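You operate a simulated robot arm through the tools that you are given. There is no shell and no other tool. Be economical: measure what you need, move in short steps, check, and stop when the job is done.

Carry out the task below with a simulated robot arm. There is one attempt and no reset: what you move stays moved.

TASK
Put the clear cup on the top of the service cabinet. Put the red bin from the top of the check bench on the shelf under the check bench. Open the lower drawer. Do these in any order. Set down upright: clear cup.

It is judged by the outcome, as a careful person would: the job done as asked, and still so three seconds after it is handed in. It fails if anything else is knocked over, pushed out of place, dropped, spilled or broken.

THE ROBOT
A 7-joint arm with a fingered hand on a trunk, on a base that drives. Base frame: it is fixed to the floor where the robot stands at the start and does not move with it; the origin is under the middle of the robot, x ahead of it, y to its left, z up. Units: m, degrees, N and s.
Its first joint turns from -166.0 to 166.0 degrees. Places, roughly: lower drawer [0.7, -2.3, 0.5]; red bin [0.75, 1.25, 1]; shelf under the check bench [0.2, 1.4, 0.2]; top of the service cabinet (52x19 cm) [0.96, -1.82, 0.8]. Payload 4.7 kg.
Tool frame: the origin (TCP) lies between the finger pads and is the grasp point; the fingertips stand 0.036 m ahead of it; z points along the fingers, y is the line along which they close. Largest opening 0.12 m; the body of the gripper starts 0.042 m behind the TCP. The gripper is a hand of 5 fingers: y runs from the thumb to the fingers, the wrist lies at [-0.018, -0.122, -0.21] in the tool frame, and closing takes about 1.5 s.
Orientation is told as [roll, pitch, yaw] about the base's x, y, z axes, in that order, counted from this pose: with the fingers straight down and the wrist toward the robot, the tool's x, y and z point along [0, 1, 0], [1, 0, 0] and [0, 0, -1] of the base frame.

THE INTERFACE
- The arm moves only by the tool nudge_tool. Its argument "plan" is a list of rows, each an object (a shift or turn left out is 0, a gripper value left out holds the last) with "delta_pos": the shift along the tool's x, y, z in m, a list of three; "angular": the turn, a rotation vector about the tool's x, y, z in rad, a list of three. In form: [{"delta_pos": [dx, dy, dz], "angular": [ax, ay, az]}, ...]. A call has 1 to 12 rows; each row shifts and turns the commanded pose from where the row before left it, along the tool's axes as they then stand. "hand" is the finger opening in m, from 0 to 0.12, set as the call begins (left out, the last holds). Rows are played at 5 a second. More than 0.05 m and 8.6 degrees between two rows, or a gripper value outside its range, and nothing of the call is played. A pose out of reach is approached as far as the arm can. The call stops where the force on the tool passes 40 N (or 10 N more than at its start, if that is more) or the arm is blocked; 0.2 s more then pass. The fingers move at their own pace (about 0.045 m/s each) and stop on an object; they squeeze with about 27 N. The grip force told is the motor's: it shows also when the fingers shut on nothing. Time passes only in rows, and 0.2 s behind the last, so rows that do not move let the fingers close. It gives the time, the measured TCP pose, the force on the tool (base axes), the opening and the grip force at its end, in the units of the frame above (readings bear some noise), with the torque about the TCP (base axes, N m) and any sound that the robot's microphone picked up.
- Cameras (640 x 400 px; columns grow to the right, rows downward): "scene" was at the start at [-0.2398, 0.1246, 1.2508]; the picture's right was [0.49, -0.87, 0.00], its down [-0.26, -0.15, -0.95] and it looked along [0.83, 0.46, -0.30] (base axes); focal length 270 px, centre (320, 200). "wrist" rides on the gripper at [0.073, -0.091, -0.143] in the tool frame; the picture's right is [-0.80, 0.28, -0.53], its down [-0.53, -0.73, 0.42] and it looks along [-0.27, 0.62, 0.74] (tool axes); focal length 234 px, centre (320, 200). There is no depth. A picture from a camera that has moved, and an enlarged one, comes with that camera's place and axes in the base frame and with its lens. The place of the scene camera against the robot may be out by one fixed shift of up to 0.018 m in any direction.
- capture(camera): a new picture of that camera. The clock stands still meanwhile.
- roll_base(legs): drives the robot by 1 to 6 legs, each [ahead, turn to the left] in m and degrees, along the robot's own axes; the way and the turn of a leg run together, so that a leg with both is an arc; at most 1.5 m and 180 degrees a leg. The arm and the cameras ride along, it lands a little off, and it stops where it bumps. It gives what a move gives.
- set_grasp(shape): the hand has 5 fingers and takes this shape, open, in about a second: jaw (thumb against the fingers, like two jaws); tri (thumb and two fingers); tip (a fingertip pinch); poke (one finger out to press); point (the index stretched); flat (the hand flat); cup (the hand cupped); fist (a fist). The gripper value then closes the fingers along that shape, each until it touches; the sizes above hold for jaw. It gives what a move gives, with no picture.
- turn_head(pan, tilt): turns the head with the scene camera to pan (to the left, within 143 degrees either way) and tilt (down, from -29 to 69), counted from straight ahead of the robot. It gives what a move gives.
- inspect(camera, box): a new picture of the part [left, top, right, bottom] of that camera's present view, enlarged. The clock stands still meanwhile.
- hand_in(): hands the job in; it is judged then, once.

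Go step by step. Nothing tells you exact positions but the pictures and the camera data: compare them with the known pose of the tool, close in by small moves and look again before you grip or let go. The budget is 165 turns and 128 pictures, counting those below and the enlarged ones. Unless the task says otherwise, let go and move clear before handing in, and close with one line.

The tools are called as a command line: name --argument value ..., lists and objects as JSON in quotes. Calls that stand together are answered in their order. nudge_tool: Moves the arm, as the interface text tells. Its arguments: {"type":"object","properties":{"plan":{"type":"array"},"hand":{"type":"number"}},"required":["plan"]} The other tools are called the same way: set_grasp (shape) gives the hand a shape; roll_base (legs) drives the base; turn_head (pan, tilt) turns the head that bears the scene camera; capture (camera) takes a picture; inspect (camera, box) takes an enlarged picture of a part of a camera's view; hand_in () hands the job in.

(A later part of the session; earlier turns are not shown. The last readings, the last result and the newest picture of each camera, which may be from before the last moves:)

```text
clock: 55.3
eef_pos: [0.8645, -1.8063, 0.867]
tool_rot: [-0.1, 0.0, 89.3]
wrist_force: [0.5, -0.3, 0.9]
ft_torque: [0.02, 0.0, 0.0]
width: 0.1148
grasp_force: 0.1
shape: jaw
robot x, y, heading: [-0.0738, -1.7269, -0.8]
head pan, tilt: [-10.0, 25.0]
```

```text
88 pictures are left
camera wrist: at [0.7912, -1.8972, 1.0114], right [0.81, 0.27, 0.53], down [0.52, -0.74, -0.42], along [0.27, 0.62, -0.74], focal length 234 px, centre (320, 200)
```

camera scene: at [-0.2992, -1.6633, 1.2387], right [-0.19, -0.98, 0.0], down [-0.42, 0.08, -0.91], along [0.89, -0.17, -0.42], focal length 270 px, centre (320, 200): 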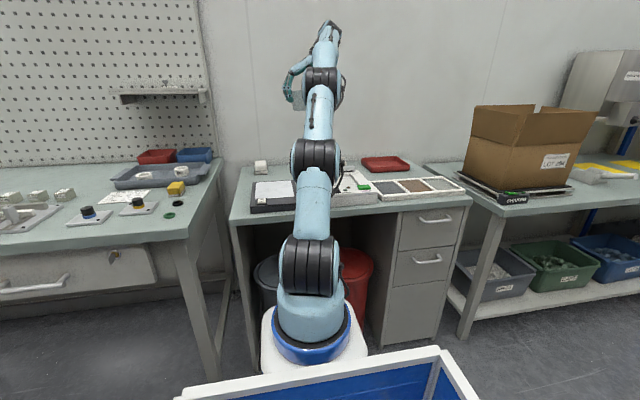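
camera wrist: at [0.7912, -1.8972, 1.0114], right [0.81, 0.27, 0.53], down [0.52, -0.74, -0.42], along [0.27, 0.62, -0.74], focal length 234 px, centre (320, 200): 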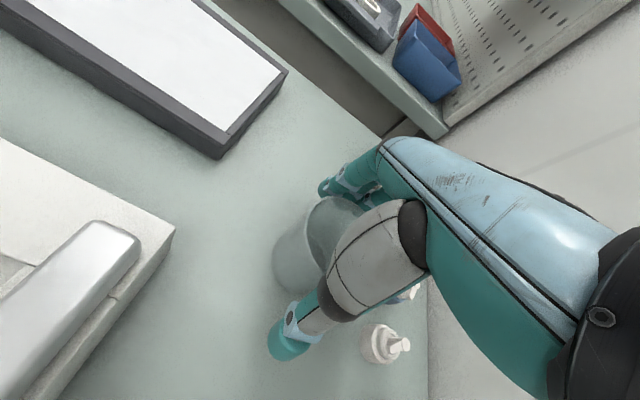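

Released and the cup stands. Rising straight up and checking.

nudge_tool --plan '[{"delta_pos": [0, 0, -0.03]}, {"delta_pos": [0, 0, -0.045]}, {"delta_pos": [0, 0, -0.045]}, {"delta_pos": [0, 0, -0.045]}, {"delta_pos": [0, 0, -0.045]}, {"delta_pos": [0, 0, -0.045]}, {"delta_pos": [0, 0, -0.045]}]'

capture --camera "wrist"

inspect --camera "scene" --box '[360, 170, 500, 340]'

```text
clock: 56.9
eef_pos: [0.8641, -1.8036, 1.1662]
tool_rot: [0.2, 0.0, 89.2]
wrist_force: [0.0, -0.5, -0.2]
ft_torque: [0.03, 0.06, -0.02]
width: 0.1147
grasp_force: 0.1
shape: jaw
robot x, y, heading: [-0.0698, -1.7274, -1.0]
head pan, tilt: [-10.0, 25.0]
```

```text
87 pictures are left
camera wrist: at [0.7904, -1.8949, 1.3103], right [0.81, 0.27, 0.52], down [0.52, -0.74, -0.43], along [0.27, 0.62, -0.74], focal length 234 px, centre (320, 200)
```

wrist: 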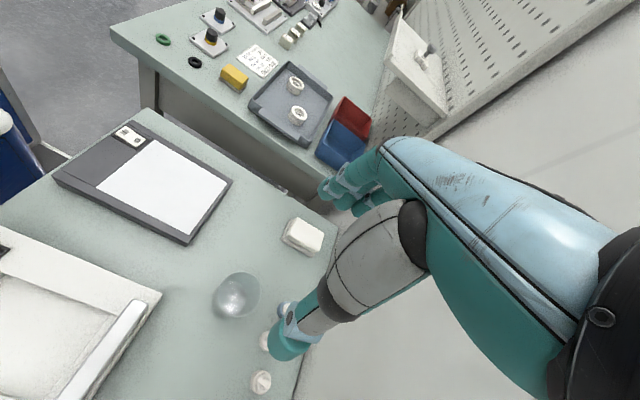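

```text
2.35 times, centred on (430, 255) of scene
camera zoom: at [-0.2993, -1.6633, 1.2387], right [-0.19, -0.98, 0.0], down [-0.42, 0.08, -0.91], along [0.89, -0.17, -0.42], focal length 636 px, centre (61, 71)
```

zoom: 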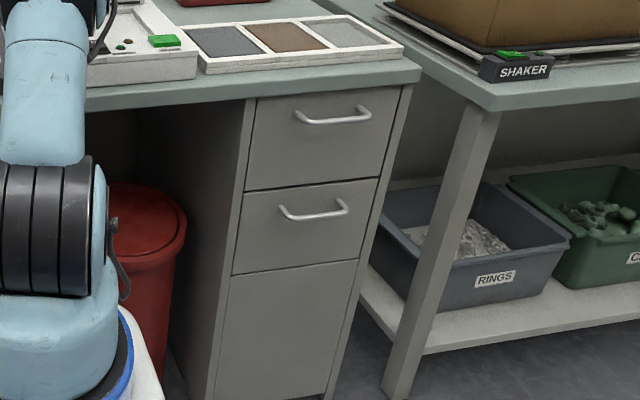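

The cup stands upright on the cabinet. Next: the lower drawer, whose handle I estimate near (0.51, -2.265, 0.55). I'll retract the arm and turn the hand back.

nudge_tool --plan '[{"delta_pos": [0.048, 0, 0]}, {"delta_pos": [0.048, 0, 0]}, {"delta_pos": [0.048, 0, 0]}, {"delta_pos": [0.048, 0, 0]}, {"delta_pos": [0.048, 0, 0]}, {"delta_pos": [0.048, 0, 0]}, {"delta_pos": [0.048, 0, 0]}, {"delta_pos": [0.048, 0, 0]}, {"delta_pos": [0.03, 0, 0]}]' --hand 0.06

nudge_tool --plan '[{"angular": [0, 0, 0.1428]}, {"angular": [0, 0, 0.1428]}, {"angular": [0, 0, 0.1428]}, {"angular": [0, 0, 0.1428]}, {"angular": [0, 0, 0.1428]}, {"angular": [0, 0, 0.1428]}, {"angular": [0, 0, 0.1428]}, {"angular": [0, 0, 0.1428]}, {"angular": [0, 0, 0.1428]}, {"angular": [0, 0, 0.1428]}, {"angular": [0, 0, 0.1298]}]'

capture --camera "scene"

```text
clock: 58.9
eef_pos: [0.4497, -1.8005, 1.1675]
tool_rot: [0.1, 0.0, 89.4]
wrist_force: [0.5, 0.8, -0.5]
ft_torque: [0.04, 0.03, -0.01]
width: 0.0606
grasp_force: 0.0
shape: jaw
robot x, y, heading: [-0.073, -1.7266, -0.7]
head pan, tilt: [-10.0, 25.0]
```

```text
clock: 61.3
eef_pos: [0.4511, -1.8014, 1.1678]
tool_rot: [0.0, 0.1, -0.1]
wrist_force: [-0.4, 0.2, -0.5]
ft_torque: [0.03, 0.01, 0.0]
width: 0.0604
grasp_force: 0.1
shape: jaw
robot x, y, heading: [-0.07, -1.7282, -0.9]
head pan, tilt: [-10.0, 25.0]
```

```text
85 pictures are left
camera scene: at [-0.2994, -1.6632, 1.2387], right [-0.19, -0.98, 0.0], down [-0.42, 0.08, -0.91], along [0.89, -0.17, -0.42], focal length 270 px, centre (320, 200)
```

scene: 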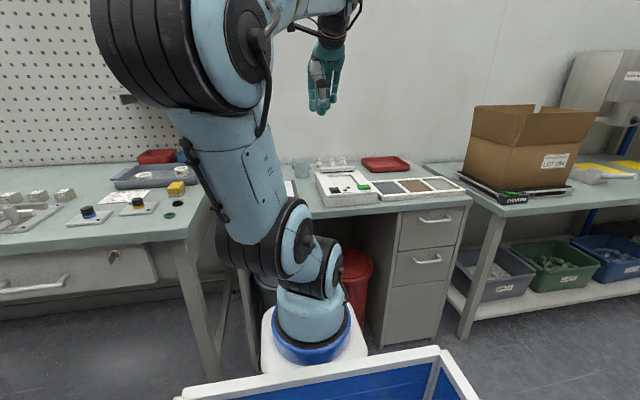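

Cup visible upright on the counter. Moving sideways in front of the drawer column, still high.

nudge_tool --plan '[{"delta_pos": [-0.046, -0.015, 0]}, {"delta_pos": [-0.046, -0.015, 0]}, {"delta_pos": [-0.046, -0.015, 0]}, {"delta_pos": [-0.046, -0.015, 0]}, {"delta_pos": [-0.046, -0.015, 0]}, {"delta_pos": [-0.046, -0.015, 0]}, {"delta_pos": [-0.046, -0.015, 0]}, {"delta_pos": [-0.046, -0.015, 0]}, {"delta_pos": [-0.046, -0.015, 0]}, {"delta_pos": [-0.046, -0.015, 0]}]'

nudge_tool --plan '[{"angular": [-0.149, 0, 0]}, {"angular": [-0.149, 0, 0]}, {"angular": [-0.149, 0, 0]}, {"angular": [-0.149, 0, 0]}, {"angular": [-0.149, 0, 0]}, {"angular": [-0.149, 0, 0]}, {"angular": [-0.149, 0, 0]}]'

turn_head --pan -40 --tilt 30

capture --camera "scene"

capture --camera "wrist"

```text
clock: 63.5
eef_pos: [0.3033, -2.2625, 1.1681]
tool_rot: [0.0, 0.0, 0.1]
wrist_force: [0.2, 0.7, 2.8]
ft_torque: [-0.09, 0.02, 0.01]
width: 0.0605
grasp_force: 0.0
shape: jaw
robot x, y, heading: [-0.0702, -1.7298, -0.8]
head pan, tilt: [-10.0, 25.0]
```

```text
clock: 65.1
eef_pos: [0.3009, -2.2604, 1.1677]
tool_rot: [0.0, -59.8, 0.2]
wrist_force: [0.0, -0.1, -0.2]
ft_torque: [-0.01, 0.03, 0.01]
width: 0.06
grasp_force: 0.1
shape: jaw
robot x, y, heading: [-0.0706, -1.7258, -0.5]
head pan, tilt: [-10.0, 25.0]
```

```text
clock: 66.0
eef_pos: [0.3013, -2.2621, 1.1675]
tool_rot: [-0.1, -59.5, 0.1]
wrist_force: [-0.5, 1.1, -0.1]
ft_torque: [-0.05, 0.0, 0.01]
width: 0.0603
grasp_force: 0.1
shape: jaw
robot x, y, heading: [-0.0707, -1.7298, -0.5]
head pan, tilt: [-40.0, 30.0]
```

```text
84 pictures are left
camera scene: at [-0.3214, -1.7052, 1.2307], right [-0.65, -0.76, 0.0], down [-0.38, 0.33, -0.87], along [0.66, -0.56, -0.5], focal length 270 px, centre (320, 200)
```

scene: 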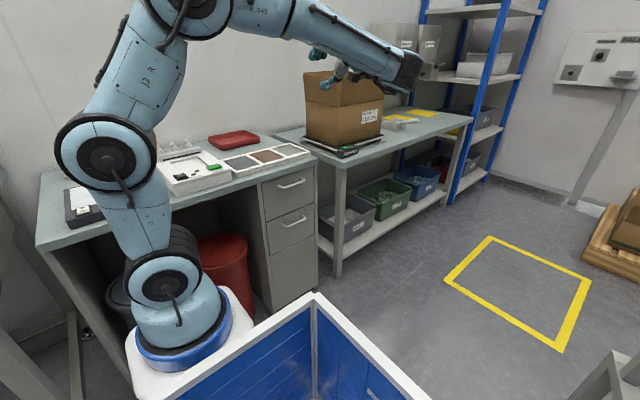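

```text
83 pictures are left
camera wrist: at [0.131, -2.1891, 1.1611], right [-0.31, -0.8, 0.51], down [0.0, -0.53, -0.85], along [0.95, -0.27, 0.16], focal length 234 px, centre (320, 200)
```

wrist: 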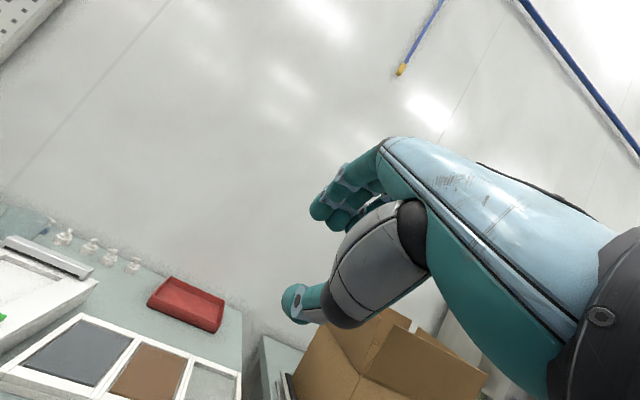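

Lowering the hand in front of the drawers in two stages.

nudge_tool --plan '[{"delta_pos": [0, -0.0416, 0.024]}, {"delta_pos": [0, -0.0416, 0.024]}, {"delta_pos": [0, -0.0416, 0.024]}, {"delta_pos": [0, -0.0416, 0.024]}, {"delta_pos": [0, -0.0416, 0.024]}, {"delta_pos": [0, -0.0416, 0.024]}, {"delta_pos": [0, -0.0416, 0.024]}]'

capture --camera "scene"

capture --camera "wrist"

```text
clock: 67.6
eef_pos: [0.2965, -2.2614, 0.8286]
tool_rot: [-0.2, -59.9, 0.2]
wrist_force: [-0.1, -0.1, 0.2]
ft_torque: [-0.02, 0.03, -0.03]
width: 0.0602
grasp_force: 0.0
shape: jaw
robot x, y, heading: [-0.0708, -1.7283, -0.5]
head pan, tilt: [-40.0, 30.0]
```

```text
82 pictures are left
camera scene: at [-0.3215, -1.7051, 1.2307], right [-0.65, -0.76, 0.0], down [-0.38, 0.33, -0.87], along [0.66, -0.56, -0.5], focal length 270 px, centre (320, 200)
```

scene: 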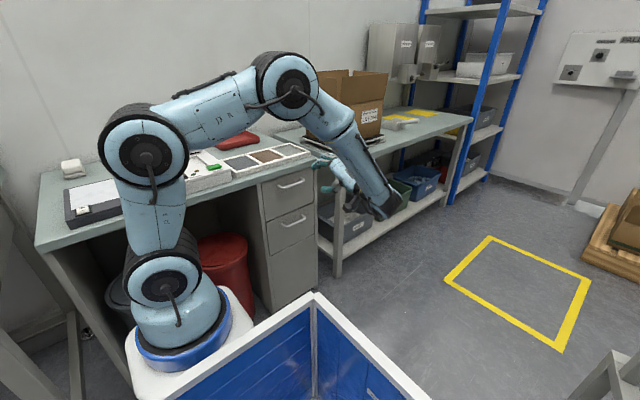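

```text
81 pictures are left
camera wrist: at [0.1261, -2.1894, 0.8233], right [-0.31, -0.8, 0.51], down [0.0, -0.53, -0.85], along [0.95, -0.26, 0.17], focal length 234 px, centre (320, 200)
```

wrist: 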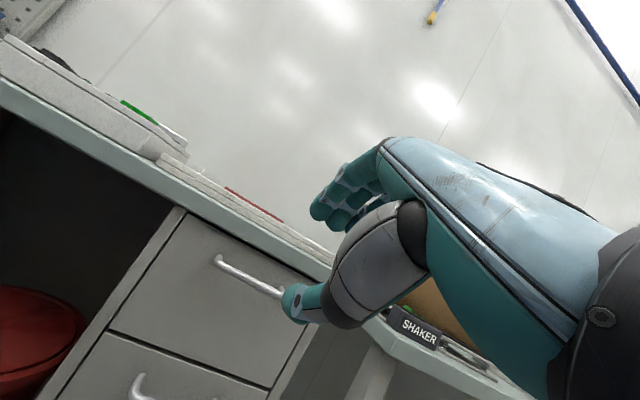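

Upper handle and edge of the lower one are in view. Continuing down.

nudge_tool --plan '[{"delta_pos": [0, -0.0416, 0.024]}, {"delta_pos": [0, -0.0416, 0.024]}, {"delta_pos": [0, -0.0416, 0.024]}, {"delta_pos": [0, -0.0416, 0.024]}]'

capture --camera "wrist"

inspect --camera "scene" --box '[220, 130, 400, 270]'

```text
clock: 68.6
eef_pos: [0.2955, -2.2603, 0.6373]
tool_rot: [-0.1, -59.8, 0.2]
wrist_force: [0.3, -0.7, 0.0]
ft_torque: [-0.03, 0.01, 0.02]
width: 0.0601
grasp_force: 0.0
shape: jaw
robot x, y, heading: [-0.0681, -1.7287, -0.4]
head pan, tilt: [-40.0, 30.0]
```

```text
80 pictures are left
camera wrist: at [0.127, -2.1885, 0.6309], right [-0.31, -0.8, 0.51], down [0.0, -0.53, -0.85], along [0.95, -0.27, 0.17], focal length 234 px, centre (320, 200)
```

wrist: 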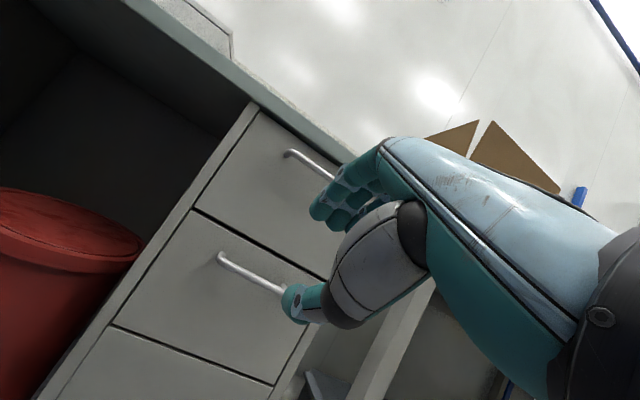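

```text
2.86 times, centred on (310, 200) of scene
camera zoom: at [-0.3214, -1.7053, 1.2307], right [-0.65, -0.76, 0.0], down [-0.38, 0.33, -0.87], along [0.66, -0.56, -0.5], focal length 772 px, centre (349, 200)
```

zoom: 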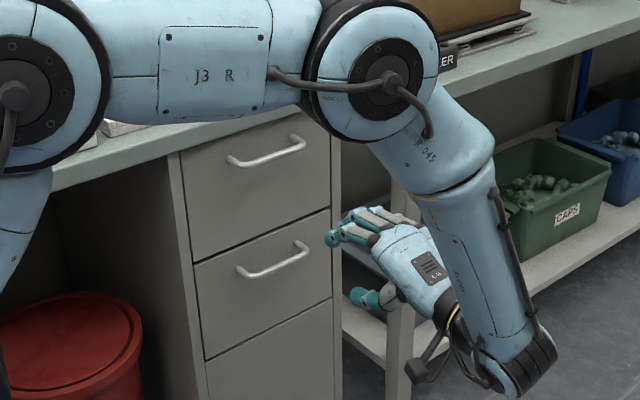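

Triangulated: lower handle spans y −2.207…−2.32 at x≈0.489, z≈0.5455. Approaching along the hand's pointing direction.

nudge_tool --plan '[{"delta_pos": [0, 0.0175, 0.03]}, {"delta_pos": [0, 0, 0.045]}, {"delta_pos": [0, 0, 0.045]}]' --hand 0.07

capture --camera "wrist"

inspect --camera "scene" --box '[220, 130, 400, 270]'

```text
clock: 69.4
eef_pos: [0.4096, -2.2607, 0.5938]
tool_rot: [-0.1, -59.9, 0.1]
wrist_force: [0.2, -0.7, -0.2]
ft_torque: [0.02, -0.02, 0.02]
width: 0.0697
grasp_force: 0.1
shape: jaw
robot x, y, heading: [-0.0703, -1.7286, -0.5]
head pan, tilt: [-40.0, 30.0]
```

```text
78 pictures are left
camera wrist: at [0.2399, -2.1887, 0.5875], right [-0.31, -0.8, 0.51], down [0.0, -0.53, -0.85], along [0.95, -0.27, 0.17], focal length 234 px, centre (320, 200)
```

wrist: 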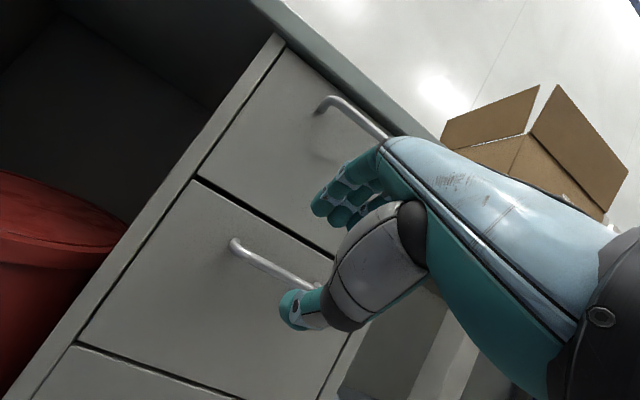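

```text
2.86 times, centred on (310, 200) of scene
camera zoom: at [-0.3216, -1.7052, 1.2307], right [-0.65, -0.76, 0.0], down [-0.38, 0.33, -0.87], along [0.66, -0.56, -0.5], focal length 772 px, centre (349, 200)
```

zoom: 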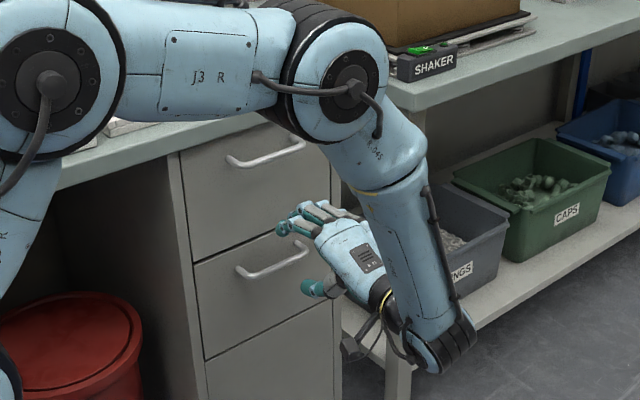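

Position confirmed. Advancing so the bar is between the fingertips.

nudge_tool --plan '[{"delta_pos": [0, -0.002, 0.02]}, {"delta_pos": [0, 0, 0.025]}, {"delta_pos": [0, 0, 0.02]}]' --hand 0.055

capture --camera "wrist"

inspect --camera "scene" --box '[240, 160, 360, 260]'

```text
clock: 70.2
eef_pos: [0.4643, -2.2604, 0.5607]
tool_rot: [0.1, -59.9, -0.1]
wrist_force: [-15.5, 2.5, 5.0]
ft_torque: [-0.01, -0.41, 0.09]
width: 0.054
grasp_force: 0.0
shape: jaw
robot x, y, heading: [-0.0723, -1.7264, -0.9]
head pan, tilt: [-40.0, 30.0]
```

```text
76 pictures are left
camera wrist: at [0.295, -2.1885, 0.5537], right [-0.31, -0.8, 0.51], down [0.0, -0.53, -0.85], along [0.95, -0.27, 0.17], focal length 234 px, centre (320, 200)
```

wrist: 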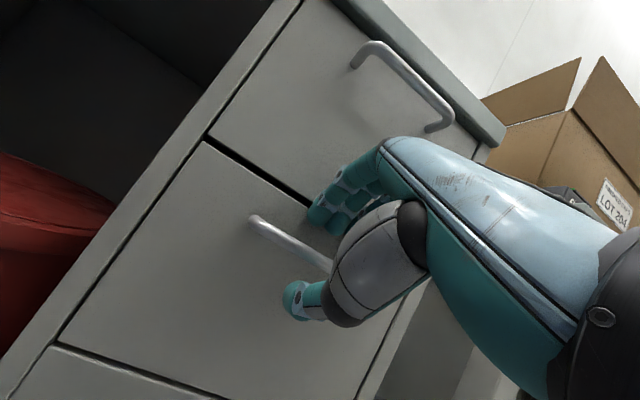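

```text
4.00 times, centred on (300, 210) of scene
camera zoom: at [-0.3219, -1.7049, 1.2306], right [-0.65, -0.76, 0.0], down [-0.38, 0.33, -0.87], along [0.66, -0.57, -0.5], focal length 1081 px, centre (400, 160)
```

zoom: 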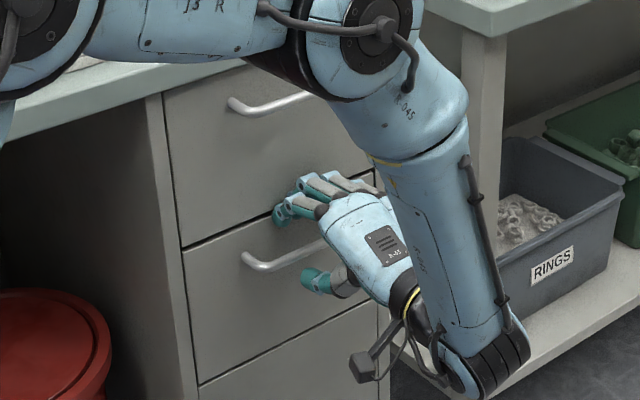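

Fingertips just touch the drawer front, bar between thumb and fingers. Backing off slightly and closing.

nudge_tool --plan '[{"delta_pos": [0, 0, -0.006]}, {}, {}, {}, {}, {}, {}]' --hand 0.0

capture --camera "wrist"

```text
clock: 71.8
eef_pos: [0.4614, -2.2606, 0.5624]
tool_rot: [0.2, -59.7, -0.2]
wrist_force: [-25.7, 3.8, -28.5]
ft_torque: [0.05, 1.05, 0.05]
width: 0.0095
grasp_force: 27.1
shape: jaw
robot x, y, heading: [-0.0695, -1.7291, -0.6]
head pan, tilt: [-40.0, 30.0]
```

```text
74 pictures are left
camera wrist: at [0.2903, -2.1884, 0.556], right [-0.31, -0.8, 0.5], down [0.0, -0.53, -0.85], along [0.95, -0.27, 0.16], focal length 234 px, centre (320, 200)
```

wrist: 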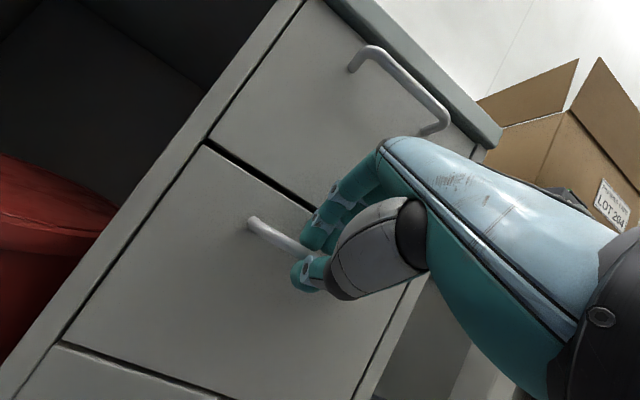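

The bar is gripped (0.0095 m). Relieving the side force, then pulling a little straight back.

nudge_tool --plan '[{"delta_pos": [0, -0.006, 0]}, {}]'

nudge_tool --plan '[{"delta_pos": [0, -0.01, -0.0173]}, {"delta_pos": [0, -0.01, -0.0173]}, {"delta_pos": [0, -0.01, -0.0173]}]'

capture --camera "wrist"

```text
clock: 72.4
eef_pos: [0.4575, -2.2609, 0.5571]
tool_rot: [-0.1, -59.8, 0.1]
wrist_force: [-18.7, 3.1, -14.9]
ft_torque: [0.07, 0.58, 0.08]
width: 0.009
grasp_force: 27.0
shape: jaw
robot x, y, heading: [-0.0691, -1.7316, -0.3]
head pan, tilt: [-40.0, 30.0]
```

```text
clock: 73.2
eef_pos: [0.3978, -2.2606, 0.5567]
tool_rot: [0.3, -59.8, -0.1]
wrist_force: [-0.8, 2.4, -20.8]
ft_torque: [0.01, 0.44, 0.05]
width: 0.0083
grasp_force: 27.4
shape: jaw
robot x, y, heading: [-0.0684, -1.7272, -0.7]
head pan, tilt: [-40.0, 30.0]
```

```text
73 pictures are left
camera wrist: at [0.2275, -2.1889, 0.5505], right [-0.31, -0.81, 0.5], down [0.0, -0.53, -0.85], along [0.95, -0.27, 0.16], focal length 234 px, centre (320, 200)
```

wrist: 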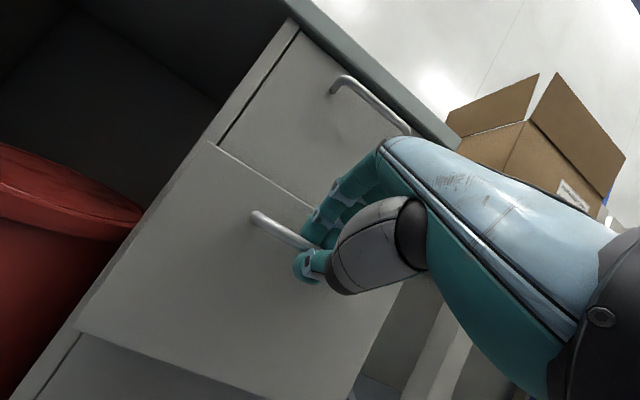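

The drawer is coming out. Continuing the pull.

nudge_tool --plan '[{"delta_pos": [0, -0.018, -0.025]}, {"delta_pos": [0, -0.016, -0.025]}, {"delta_pos": [0, -0.015, -0.026]}, {"delta_pos": [0, -0.015, -0.026]}, {"delta_pos": [0, -0.015, -0.026]}, {"delta_pos": [0, -0.015, -0.026]}]'

capture --camera "wrist"

capture --camera "scene"

```text
clock: 74.6
eef_pos: [0.2176, -2.2617, 0.554]
tool_rot: [0.0, -59.7, 0.0]
wrist_force: [-0.3, 6.4, -10.2]
ft_torque: [0.02, 0.2, 0.17]
width: 0.0085
grasp_force: 27.0
shape: jaw
robot x, y, heading: [-0.0692, -1.7313, -0.7]
head pan, tilt: [-40.0, 30.0]
```

```text
72 pictures are left
camera wrist: at [0.0475, -2.189, 0.5477], right [-0.31, -0.8, 0.51], down [0.0, -0.53, -0.85], along [0.95, -0.27, 0.16], focal length 234 px, centre (320, 200)
```

wrist: 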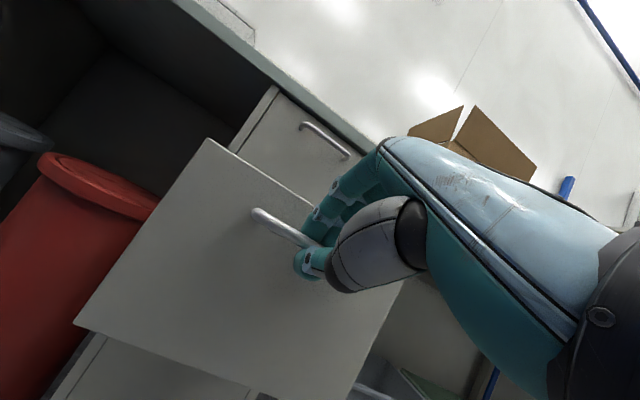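

```text
71 pictures are left
camera scene: at [-0.3213, -1.7053, 1.2307], right [-0.65, -0.76, 0.0], down [-0.38, 0.33, -0.87], along [0.66, -0.56, -0.5], focal length 270 px, centre (320, 200)
```

scene: 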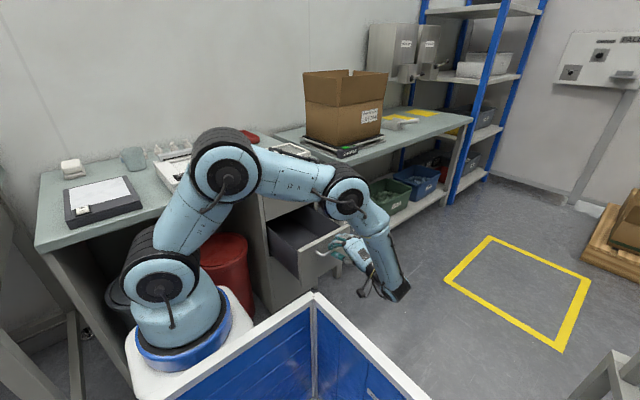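

Drawer open by about 0.24 m. Pulling a bit more to open it fully, with the force limit as a stop.

nudge_tool --plan '[{"delta_pos": [0, -0.015, -0.026]}, {"delta_pos": [0, -0.015, -0.026]}, {"delta_pos": [0, -0.01, -0.0173]}]'

inspect --camera "scene" --box '[220, 180, 420, 310]'

```text
clock: 75.4
eef_pos: [0.1371, -2.2614, 0.5539]
tool_rot: [0.1, -59.8, 0.1]
wrist_force: [0.4, 12.7, -12.5]
ft_torque: [0.03, 0.27, 0.34]
width: 0.0084
grasp_force: 26.9
shape: jaw
robot x, y, heading: [-0.0682, -1.7324, -0.7]
head pan, tilt: [-40.0, 30.0]
```

```text
3.08 times, centred on (320, 245) of scene
camera zoom: at [-0.3213, -1.7053, 1.2307], right [-0.65, -0.76, 0.0], down [-0.38, 0.33, -0.87], along [0.66, -0.56, -0.5], focal length 832 px, centre (320, 62)
```

zoom: 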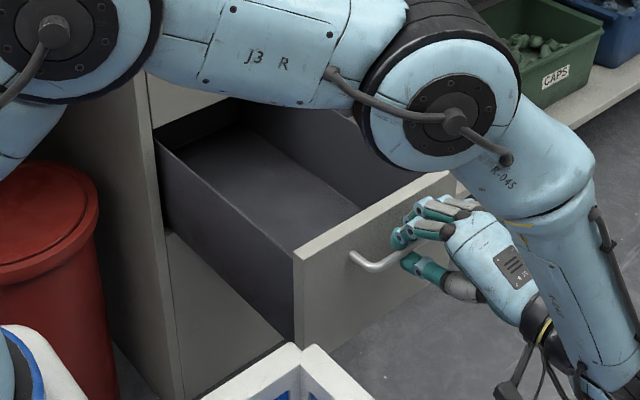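

Well open (≈0.32 m). Releasing and backing off along the approach line.

nudge_tool --plan '[{}, {}, {}, {}, {}]' --hand 0.06

nudge_tool --plan '[{"delta_pos": [0, 0, -0.03]}, {"delta_pos": [0, 0, -0.04]}, {"delta_pos": [0, 0, -0.04]}]'

capture --camera "scene"

```text
clock: 76.6
eef_pos: [0.1382, -2.2626, 0.5555]
tool_rot: [0.0, -59.9, 0.0]
wrist_force: [0.2, -0.1, 0.4]
ft_torque: [-0.02, 0.01, 0.02]
width: 0.0595
grasp_force: 0.1
shape: jaw
robot x, y, heading: [-0.0681, -1.7293, -0.6]
head pan, tilt: [-40.0, 30.0]
```

```text
clock: 77.4
eef_pos: [0.0418, -2.261, 0.6112]
tool_rot: [0.0, -59.7, 0.0]
wrist_force: [0.7, -0.6, -0.8]
ft_torque: [0.0, 0.03, 0.02]
width: 0.0597
grasp_force: 0.1
shape: jaw
robot x, y, heading: [-0.0672, -1.7291, -0.6]
head pan, tilt: [-40.0, 30.0]
```

```text
69 pictures are left
camera scene: at [-0.3213, -1.7053, 1.2307], right [-0.65, -0.76, 0.0], down [-0.38, 0.33, -0.87], along [0.66, -0.56, -0.5], focal length 270 px, centre (320, 200)
```

scene: 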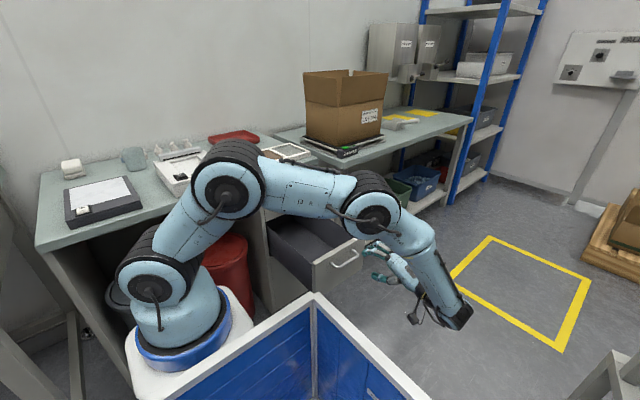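

The drawer stays open and the handle is free. I'll raise the hand, level it and bring it in front of the robot.

nudge_tool --plan '[{"delta_pos": [0, 0.0416, -0.024]}, {"delta_pos": [0, 0.0416, -0.024]}, {"delta_pos": [0, 0.0416, -0.024]}, {"delta_pos": [0, 0.0416, -0.024]}, {"delta_pos": [0, 0.0416, -0.024]}, {"delta_pos": [0, 0.0416, -0.024]}, {"delta_pos": [0, 0.0416, -0.024]}, {"delta_pos": [0, 0.0416, -0.024]}, {"delta_pos": [0, 0.0416, -0.024]}, {"delta_pos": [0, 0.0416, -0.024]}, {"delta_pos": [0, 0.0416, -0.024]}, {"delta_pos": [0, 0.0416, -0.024]}]'

nudge_tool --plan '[{"angular": [0.149, 0, 0]}, {"angular": [0.149, 0, 0]}, {"angular": [0.149, 0, 0]}, {"angular": [0.149, 0, 0]}, {"angular": [0.149, 0, 0]}, {"angular": [0.149, 0, 0]}, {"angular": [0.149, 0, 0]}]'

nudge_tool --plan '[{"delta_pos": [0.03, 0.038, 0]}, {"delta_pos": [0.03, 0.038, 0]}, {"delta_pos": [0.03, 0.038, 0]}, {"delta_pos": [0.03, 0.038, 0]}, {"delta_pos": [0.03, 0.038, 0]}, {"delta_pos": [0.03, 0.038, 0]}, {"delta_pos": [0.048, 0.01, 0]}, {"delta_pos": [0.048, 0.01, 0]}, {"delta_pos": [0.048, 0.01, 0]}, {"delta_pos": [0.048, 0.01, 0]}, {"delta_pos": [0.048, 0.01, 0]}, {"delta_pos": [0.048, 0.01, 0]}]'

capture --camera "scene"

```text
clock: 80.0
eef_pos: [0.1348, -2.1607, 0.9585]
tool_rot: [0.1, -59.8, 0.0]
wrist_force: [-0.3, 0.7, -0.2]
ft_torque: [-0.03, -0.04, 0.01]
width: 0.06
grasp_force: 0.1
shape: jaw
out of reach, approached as far as the arm can: row 5, 6, 7, 8, 9, 10, 11, 12
robot x, y, heading: [-0.0737, -1.7295, -0.7]
head pan, tilt: [-40.0, 30.0]
```

```text
clock: 81.6
eef_pos: [0.1341, -2.1617, 0.9597]
tool_rot: [0.0, 0.0, 0.0]
wrist_force: [-0.3, -0.5, -0.6]
ft_torque: [0.01, -0.02, -0.04]
width: 0.06
grasp_force: 0.2
shape: jaw
robot x, y, heading: [-0.0675, -1.7272, -0.8]
head pan, tilt: [-40.0, 30.0]
```

```text
clock: 84.4
eef_pos: [0.4258, -1.7513, 0.9571]
tool_rot: [0.0, -0.1, -12.9]
wrist_force: [0.4, 0.3, -0.4]
ft_torque: [0.01, 0.0, 0.05]
width: 0.0598
grasp_force: 0.1
shape: jaw
robot x, y, heading: [-0.0685, -1.7285, -0.8]
head pan, tilt: [-40.0, 30.0]
stopped in row 12: the arm was blocked; the commanded pose is now the measured one
```

```text
68 pictures are left
camera scene: at [-0.3215, -1.7052, 1.2307], right [-0.65, -0.76, 0.0], down [-0.38, 0.33, -0.87], along [0.66, -0.56, -0.5], focal length 270 px, centre (320, 200)
```

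scene: 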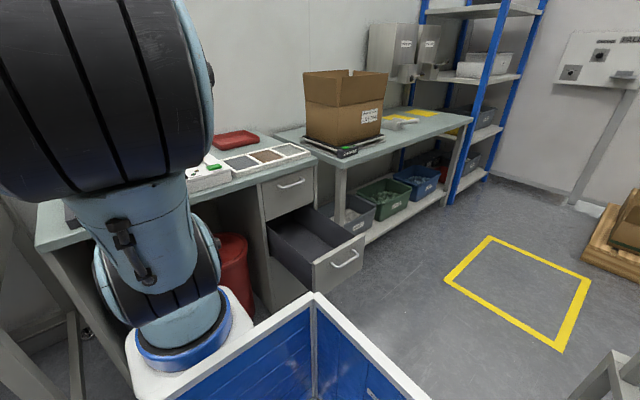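

The hand rose less than planned and stopped near the robot's front. Checking surroundings before raising it.

capture --camera "wrist"

nudge_tool --plan '[{"delta_pos": [0, 0, -0.04]}, {"delta_pos": [0, 0, -0.04]}, {"delta_pos": [0, 0, -0.04]}, {"delta_pos": [0, 0, -0.04]}, {"delta_pos": [0, 0, -0.04]}]'

capture --camera "wrist"

```text
67 pictures are left
camera wrist: at [0.352, -1.6591, 1.1016], right [0.09, -0.85, 0.53], down [-0.83, -0.36, -0.43], along [0.55, -0.4, -0.74], focal length 234 px, centre (320, 200)
```

wrist: 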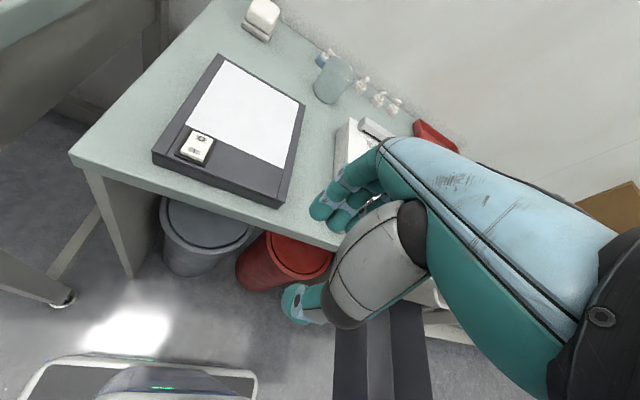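

```text
clock: 85.6
eef_pos: [0.4234, -1.7504, 1.1565]
tool_rot: [-0.1, -0.1, -12.9]
wrist_force: [0.7, 0.0, 0.0]
ft_torque: [-0.01, -0.01, 0.0]
width: 0.0602
grasp_force: 0.0
shape: jaw
robot x, y, heading: [-0.0714, -1.7303, -0.7]
head pan, tilt: [-40.0, 30.0]
```

```text
66 pictures are left
camera wrist: at [0.3513, -1.6598, 1.3002], right [0.09, -0.84, 0.53], down [-0.83, -0.36, -0.43], along [0.55, -0.4, -0.74], focal length 234 px, centre (320, 200)
```

wrist: 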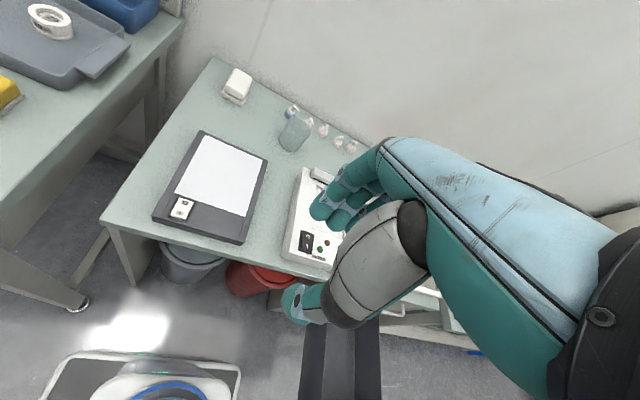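

All in place; robot base front is ~0.37 m ahead of its centre. Reversing away with a right-hand arc to keep clear of the open drawer, then backing along the bench.

roll_base --legs '[[-0.35, -89], [-1.4, 0]]'

turn_head --pan 0 --tilt 20

capture --camera "scene"

```text
clock: 96.5
eef_pos: [-0.3, -0.5854, 1.1571]
tool_rot: [-0.2, -0.1, -102.3]
wrist_force: [0.3, 0.4, -0.1]
ft_torque: [0.0, -0.04, -0.03]
width: 0.0602
grasp_force: 0.0
shape: jaw
robot x, y, heading: [-0.2852, -0.0926, -90.3]
head pan, tilt: [-40.0, 30.0]
cut short: leg 1
```

```text
clock: 97.6
eef_pos: [-0.3019, -0.5854, 1.1565]
tool_rot: [-0.1, -0.1, -102.2]
wrist_force: [-0.2, -0.2, 0.3]
ft_torque: [-0.02, -0.01, 0.0]
width: 0.0602
grasp_force: 0.0
shape: jaw
robot x, y, heading: [-0.2862, -0.0917, -90.2]
head pan, tilt: [0.0, 20.0]
```

```text
65 pictures are left
camera scene: at [-0.1963, 0.1433, 1.2467], right [-1.0, 0.0, 0.0], down [0.0, 0.34, -0.94], along [0.0, -0.94, -0.34], focal length 270 px, centre (320, 200)
```

scene: 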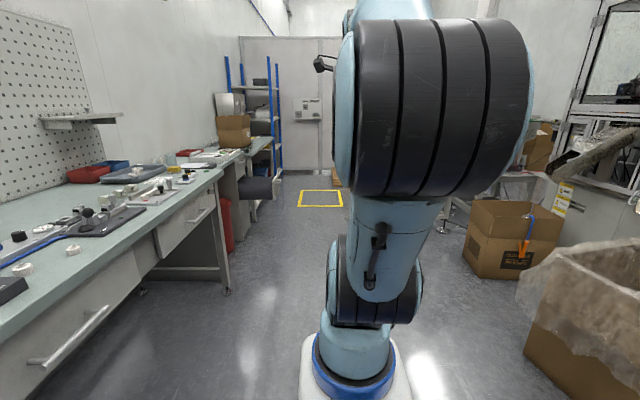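

Leg 1 was cut short; I'll check whether anything was bumped around the machine and cabinet.

turn_head --pan -35 --tilt 20

capture --camera "scene"

turn_head --pan 15 --tilt 15

inspect --camera "scene" --box '[240, 120, 480, 270]'

```text
clock: 98.6
eef_pos: [-0.3015, -0.5878, 1.1576]
tool_rot: [-0.1, 0.0, -102.2]
wrist_force: [0.2, 0.3, -0.1]
ft_torque: [0.01, 0.03, 0.01]
width: 0.0597
grasp_force: 0.1
shape: jaw
robot x, y, heading: [-0.282, -0.0942, -90.2]
head pan, tilt: [-35.0, 20.0]
```

```text
64 pictures are left
camera scene: at [-0.2495, 0.1601, 1.2468], right [-0.82, 0.57, 0.0], down [0.2, 0.28, -0.94], along [-0.54, -0.77, -0.34], focal length 270 px, centre (320, 200)
```

scene: 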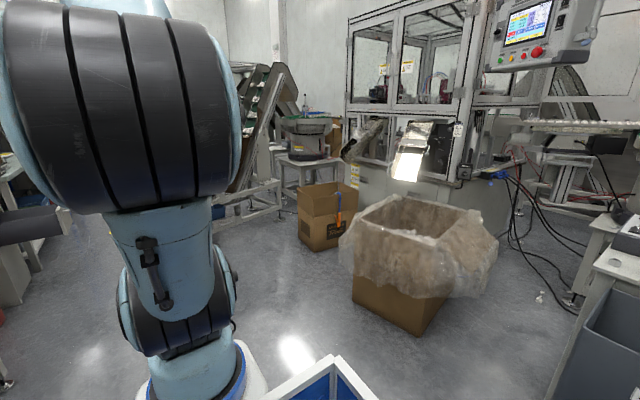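

```text
clock: 99.8
eef_pos: [-0.3015, -0.5868, 1.1572]
tool_rot: [-0.1, -0.1, -102.2]
wrist_force: [-0.2, -0.2, -0.7]
ft_torque: [-0.02, 0.03, 0.0]
width: 0.0598
grasp_force: 0.1
shape: jaw
robot x, y, heading: [-0.2877, -0.0906, -90.2]
head pan, tilt: [15.0, 15.0]
```

```text
2.67 times, centred on (360, 195) of scene
camera zoom: at [-0.1721, 0.1461, 1.2549], right [-0.97, -0.26, 0.0], down [-0.07, 0.25, -0.97], along [0.25, -0.93, -0.26], focal length 721 px, centre (213, 213)
```

zoom: 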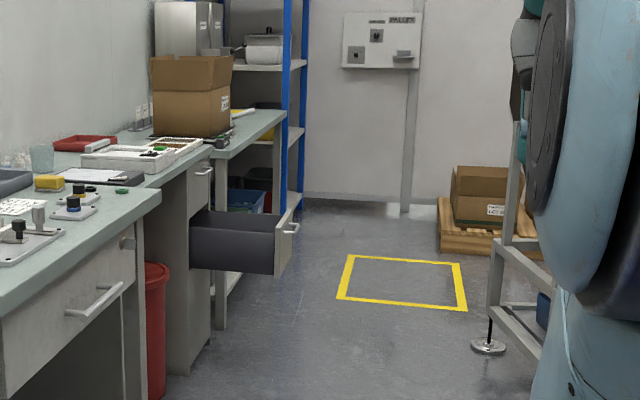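

Everything stands as before. Now turning and driving diagonally toward the check bench.

roll_base --legs '[[0, 138], [0.8, 0], [0, 42]]'

turn_head --pan 0 --tilt 30

capture --camera "scene"

turn_head --pan -25 --tilt 20

capture --camera "scene"

```text
clock: 111.7
eef_pos: [0.3033, 0.9815, 1.1564]
tool_rot: [0.0, -0.1, 76.1]
wrist_force: [-0.1, -0.4, 1.0]
ft_torque: [-0.01, -0.06, -0.02]
width: 0.06
grasp_force: 0.1
shape: jaw
robot x, y, heading: [0.2723, 0.488, 88.5]
head pan, tilt: [15.0, 15.0]
```

```text
clock: 112.4
eef_pos: [0.3041, 0.9814, 1.1567]
tool_rot: [0.0, -0.1, 76.1]
wrist_force: [-0.5, 0.4, -0.6]
ft_torque: [0.0, -0.01, 0.02]
width: 0.06
grasp_force: 0.1
shape: jaw
robot x, y, heading: [0.2762, 0.49, 88.1]
head pan, tilt: [0.0, 30.0]
```

```text
62 pictures are left
camera scene: at [0.1952, 0.2506, 1.2308], right [1.0, -0.03, 0.0], down [-0.01, -0.5, -0.87], along [0.02, 0.87, -0.5], focal length 270 px, centre (320, 200)
```

scene: 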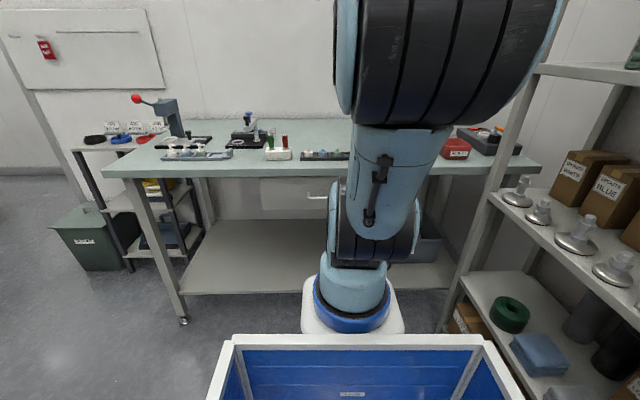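

```text
clock: 113.3
eef_pos: [0.3027, 0.9812, 1.1566]
tool_rot: [-0.1, 0.0, 76.1]
wrist_force: [-0.2, 0.0, 0.3]
ft_torque: [0.03, -0.01, -0.01]
width: 0.0601
grasp_force: 0.0
shape: jaw
robot x, y, heading: [0.2752, 0.4879, 88.3]
head pan, tilt: [-25.0, 20.0]
```

```text
61 pictures are left
camera scene: at [0.2343, 0.2434, 1.2467], right [0.89, -0.45, 0.0], down [-0.15, -0.31, -0.94], along [0.42, 0.84, -0.34], focal length 270 px, centre (320, 200)
```

scene: 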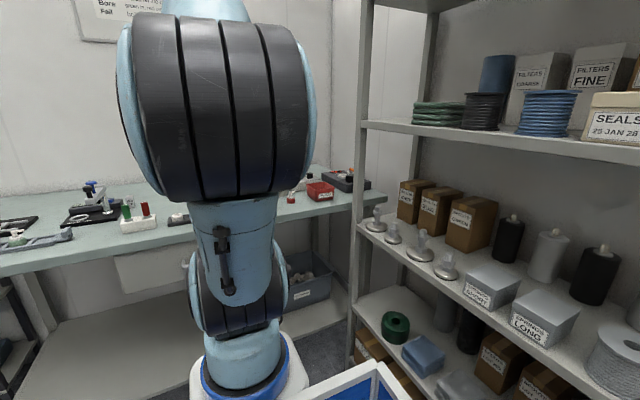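

The red REJECT bin is visible to the right at the bench's end. Zooming in.

inspect --camera "scene" --box '[270, 160, 400, 240]'

capture --camera "wrist"

```text
4.92 times, centred on (335, 200) of scene
camera zoom: at [0.2343, 0.2434, 1.2467], right [0.89, -0.45, 0.0], down [-0.15, -0.31, -0.94], along [0.42, 0.84, -0.34], focal length 1331 px, centre (246, 200)
```

zoom: 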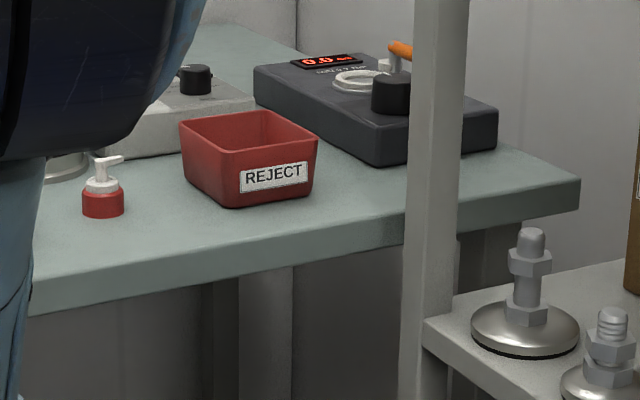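

```text
59 pictures are left
camera wrist: at [0.2114, 0.9097, 1.2998], right [0.85, 0.08, 0.53], down [0.34, -0.84, -0.43], along [0.41, 0.54, -0.74], focal length 234 px, centre (320, 200)
```

wrist: 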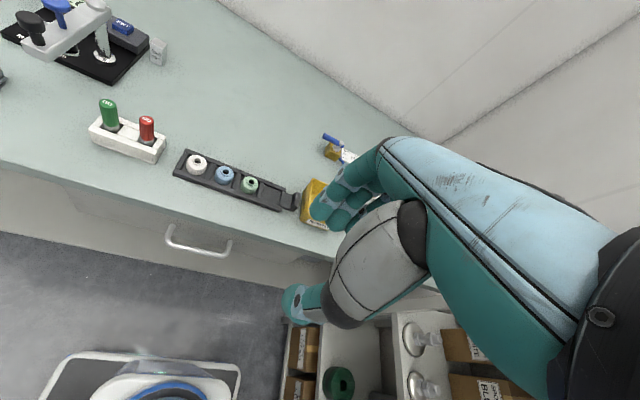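

Bin rim is about 0.09 × 0.11 m centred at (0.70, 1.18), rim z≈0.925. I'll grip it across its width with the hand tilted 40° forward so I can later reach under the bench. Orienting first.

nudge_tool --plan '[{"angular": [0, 0, 0.1474]}, {"angular": [0, 0, 0.1474]}, {"angular": [0, 0, 0.1474]}, {"angular": [0, 0, 0.1474]}, {"angular": [0, 0, 0.1474]}, {"angular": [0, 0, 0.1474]}, {"angular": [0, 0, 0.1474]}, {"angular": [0, 0, 0.1474]}, {"angular": [0, 0, 0.1474]}]' --hand 0.12

nudge_tool --plan '[{"delta_pos": [0, 0.045, 0]}, {"delta_pos": [0, 0.045, 0]}, {"delta_pos": [0, 0.045, 0]}, {"delta_pos": [0, 0.045, 0]}, {"delta_pos": [0, 0.045, 0]}, {"delta_pos": [0, 0.045, 0]}, {"delta_pos": [0, 0.045, 0]}, {"delta_pos": [0, 0.045, 0]}]'

nudge_tool --plan '[{"angular": [0, 0.1396, 0]}, {"angular": [0, 0.1396, 0]}, {"angular": [0, 0.1396, 0]}, {"angular": [0, 0.1396, 0]}, {"angular": [0, 0.1396, 0]}]'

capture --camera "wrist"

capture --camera "scene"

```text
clock: 115.3
eef_pos: [0.3036, 0.9816, 1.1568]
tool_rot: [0.1, -0.1, -0.1]
wrist_force: [0.5, -0.3, 0.7]
ft_torque: [0.04, 0.01, 0.04]
width: 0.1196
grasp_force: 0.0
shape: jaw
robot x, y, heading: [0.2772, 0.4857, 88.4]
head pan, tilt: [-25.0, 20.0]
```

```text
clock: 117.1
eef_pos: [0.6639, 0.9835, 1.1588]
tool_rot: [0.2, -0.2, 0.1]
wrist_force: [-1.0, 0.2, 2.3]
ft_torque: [-0.02, -0.06, 0.0]
width: 0.12
grasp_force: 0.0
shape: jaw
robot x, y, heading: [0.2702, 0.4866, 88.5]
head pan, tilt: [-25.0, 20.0]
```

```text
clock: 118.3
eef_pos: [0.6646, 0.9809, 1.1565]
tool_rot: [40.2, -0.1, 0.0]
wrist_force: [0.0, -0.1, -0.1]
ft_torque: [0.01, 0.01, 0.04]
width: 0.1198
grasp_force: 0.0
shape: jaw
robot x, y, heading: [0.2763, 0.4904, 88.1]
head pan, tilt: [-25.0, 20.0]
```

```text
58 pictures are left
camera wrist: at [0.5725, 0.9442, 1.3133], right [0.28, -0.95, -0.12], down [-0.73, -0.13, -0.67], along [0.62, 0.27, -0.73], focal length 234 px, centre (320, 200)
```

wrist: 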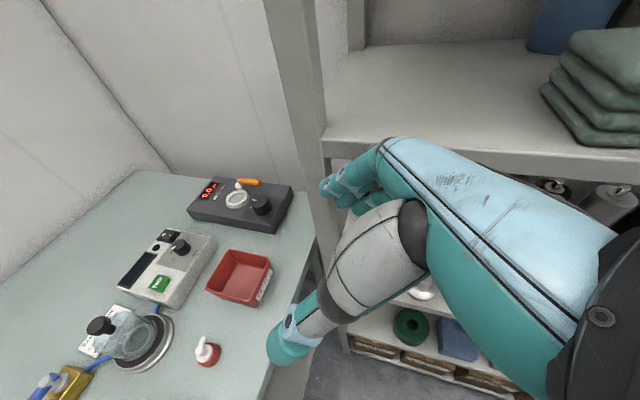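

```text
57 pictures are left
camera scene: at [0.2344, 0.2434, 1.2468], right [0.89, -0.45, 0.0], down [-0.15, -0.31, -0.94], along [0.42, 0.84, -0.34], focal length 270 px, centre (320, 200)
```

scene: 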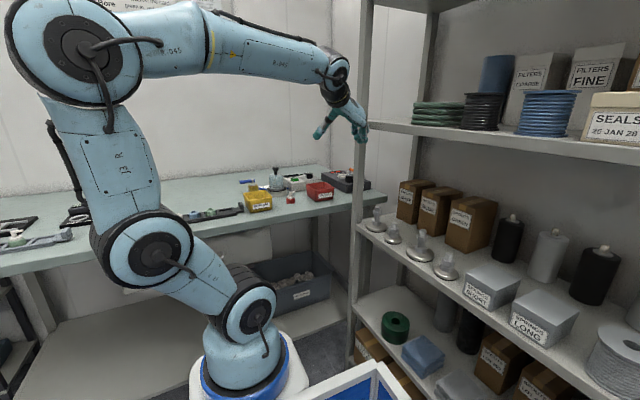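

The rack's front-left post is close (x≈0.77, y≈1.01–1.05), so I'll reduce the tilt to 25° and move past it in y before moving right.

nudge_tool --plan '[{"angular": [0, -0.131, 0]}, {"angular": [0, -0.131, 0]}, {"delta_pos": [0.04, -0.015, 0.019]}, {"delta_pos": [0.04, -0.015, 0.019]}, {"delta_pos": [0.04, -0.015, 0.019]}, {"delta_pos": [0.04, 0, 0.019]}]'

capture --camera "wrist"

inspect --camera "scene" --box '[240, 90, 400, 220]'

```text
clock: 119.7
eef_pos: [0.6192, 1.159, 1.1579]
tool_rot: [25.2, -0.2, -0.1]
wrist_force: [0.2, 0.1, 0.8]
ft_torque: [0.01, 0.01, -0.01]
width: 0.1199
grasp_force: 0.0
shape: jaw
robot x, y, heading: [0.2728, 0.4821, 88.2]
head pan, tilt: [-25.0, 20.0]
```

```text
56 pictures are left
camera wrist: at [0.5271, 1.1625, 1.3182], right [0.28, -0.95, 0.13], down [-0.73, -0.3, -0.61], along [0.62, 0.07, -0.78], focal length 234 px, centre (320, 200)
```

wrist: 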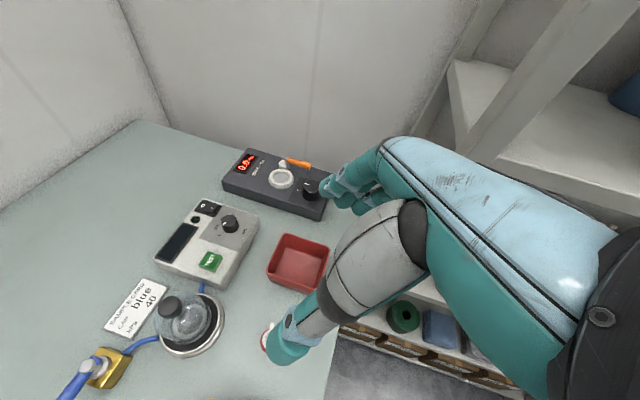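

```text
3.08 times, centred on (320, 155) of scene
camera zoom: at [0.2343, 0.243, 1.2467], right [0.89, -0.45, 0.0], down [-0.15, -0.31, -0.94], along [0.42, 0.84, -0.34], focal length 832 px, centre (320, 338)
```

zoom: 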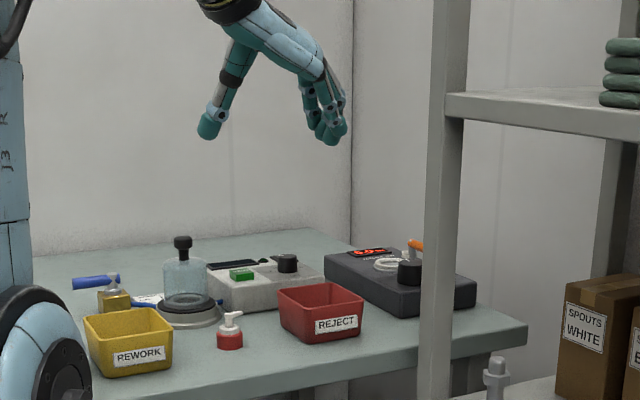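

Good view of the bin. Zooming for its rim corners.

inspect --camera "wrist" --box '[200, 170, 360, 310]'

```text
2.86 times, centred on (280, 240) of wrist
camera zoom: at [0.5271, 1.1625, 1.3182], right [0.28, -0.95, 0.13], down [-0.73, -0.3, -0.61], along [0.62, 0.07, -0.78], focal length 669 px, centre (434, 86)
```

zoom: 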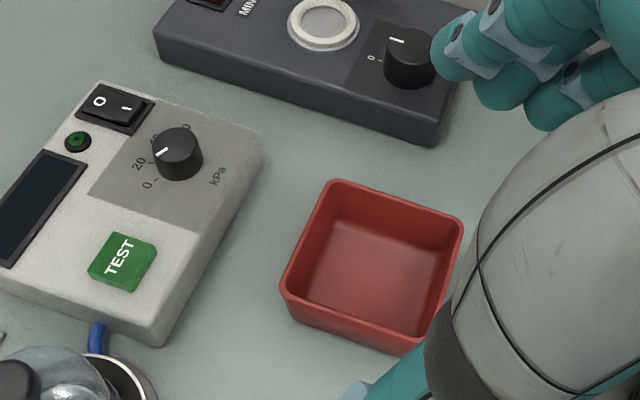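

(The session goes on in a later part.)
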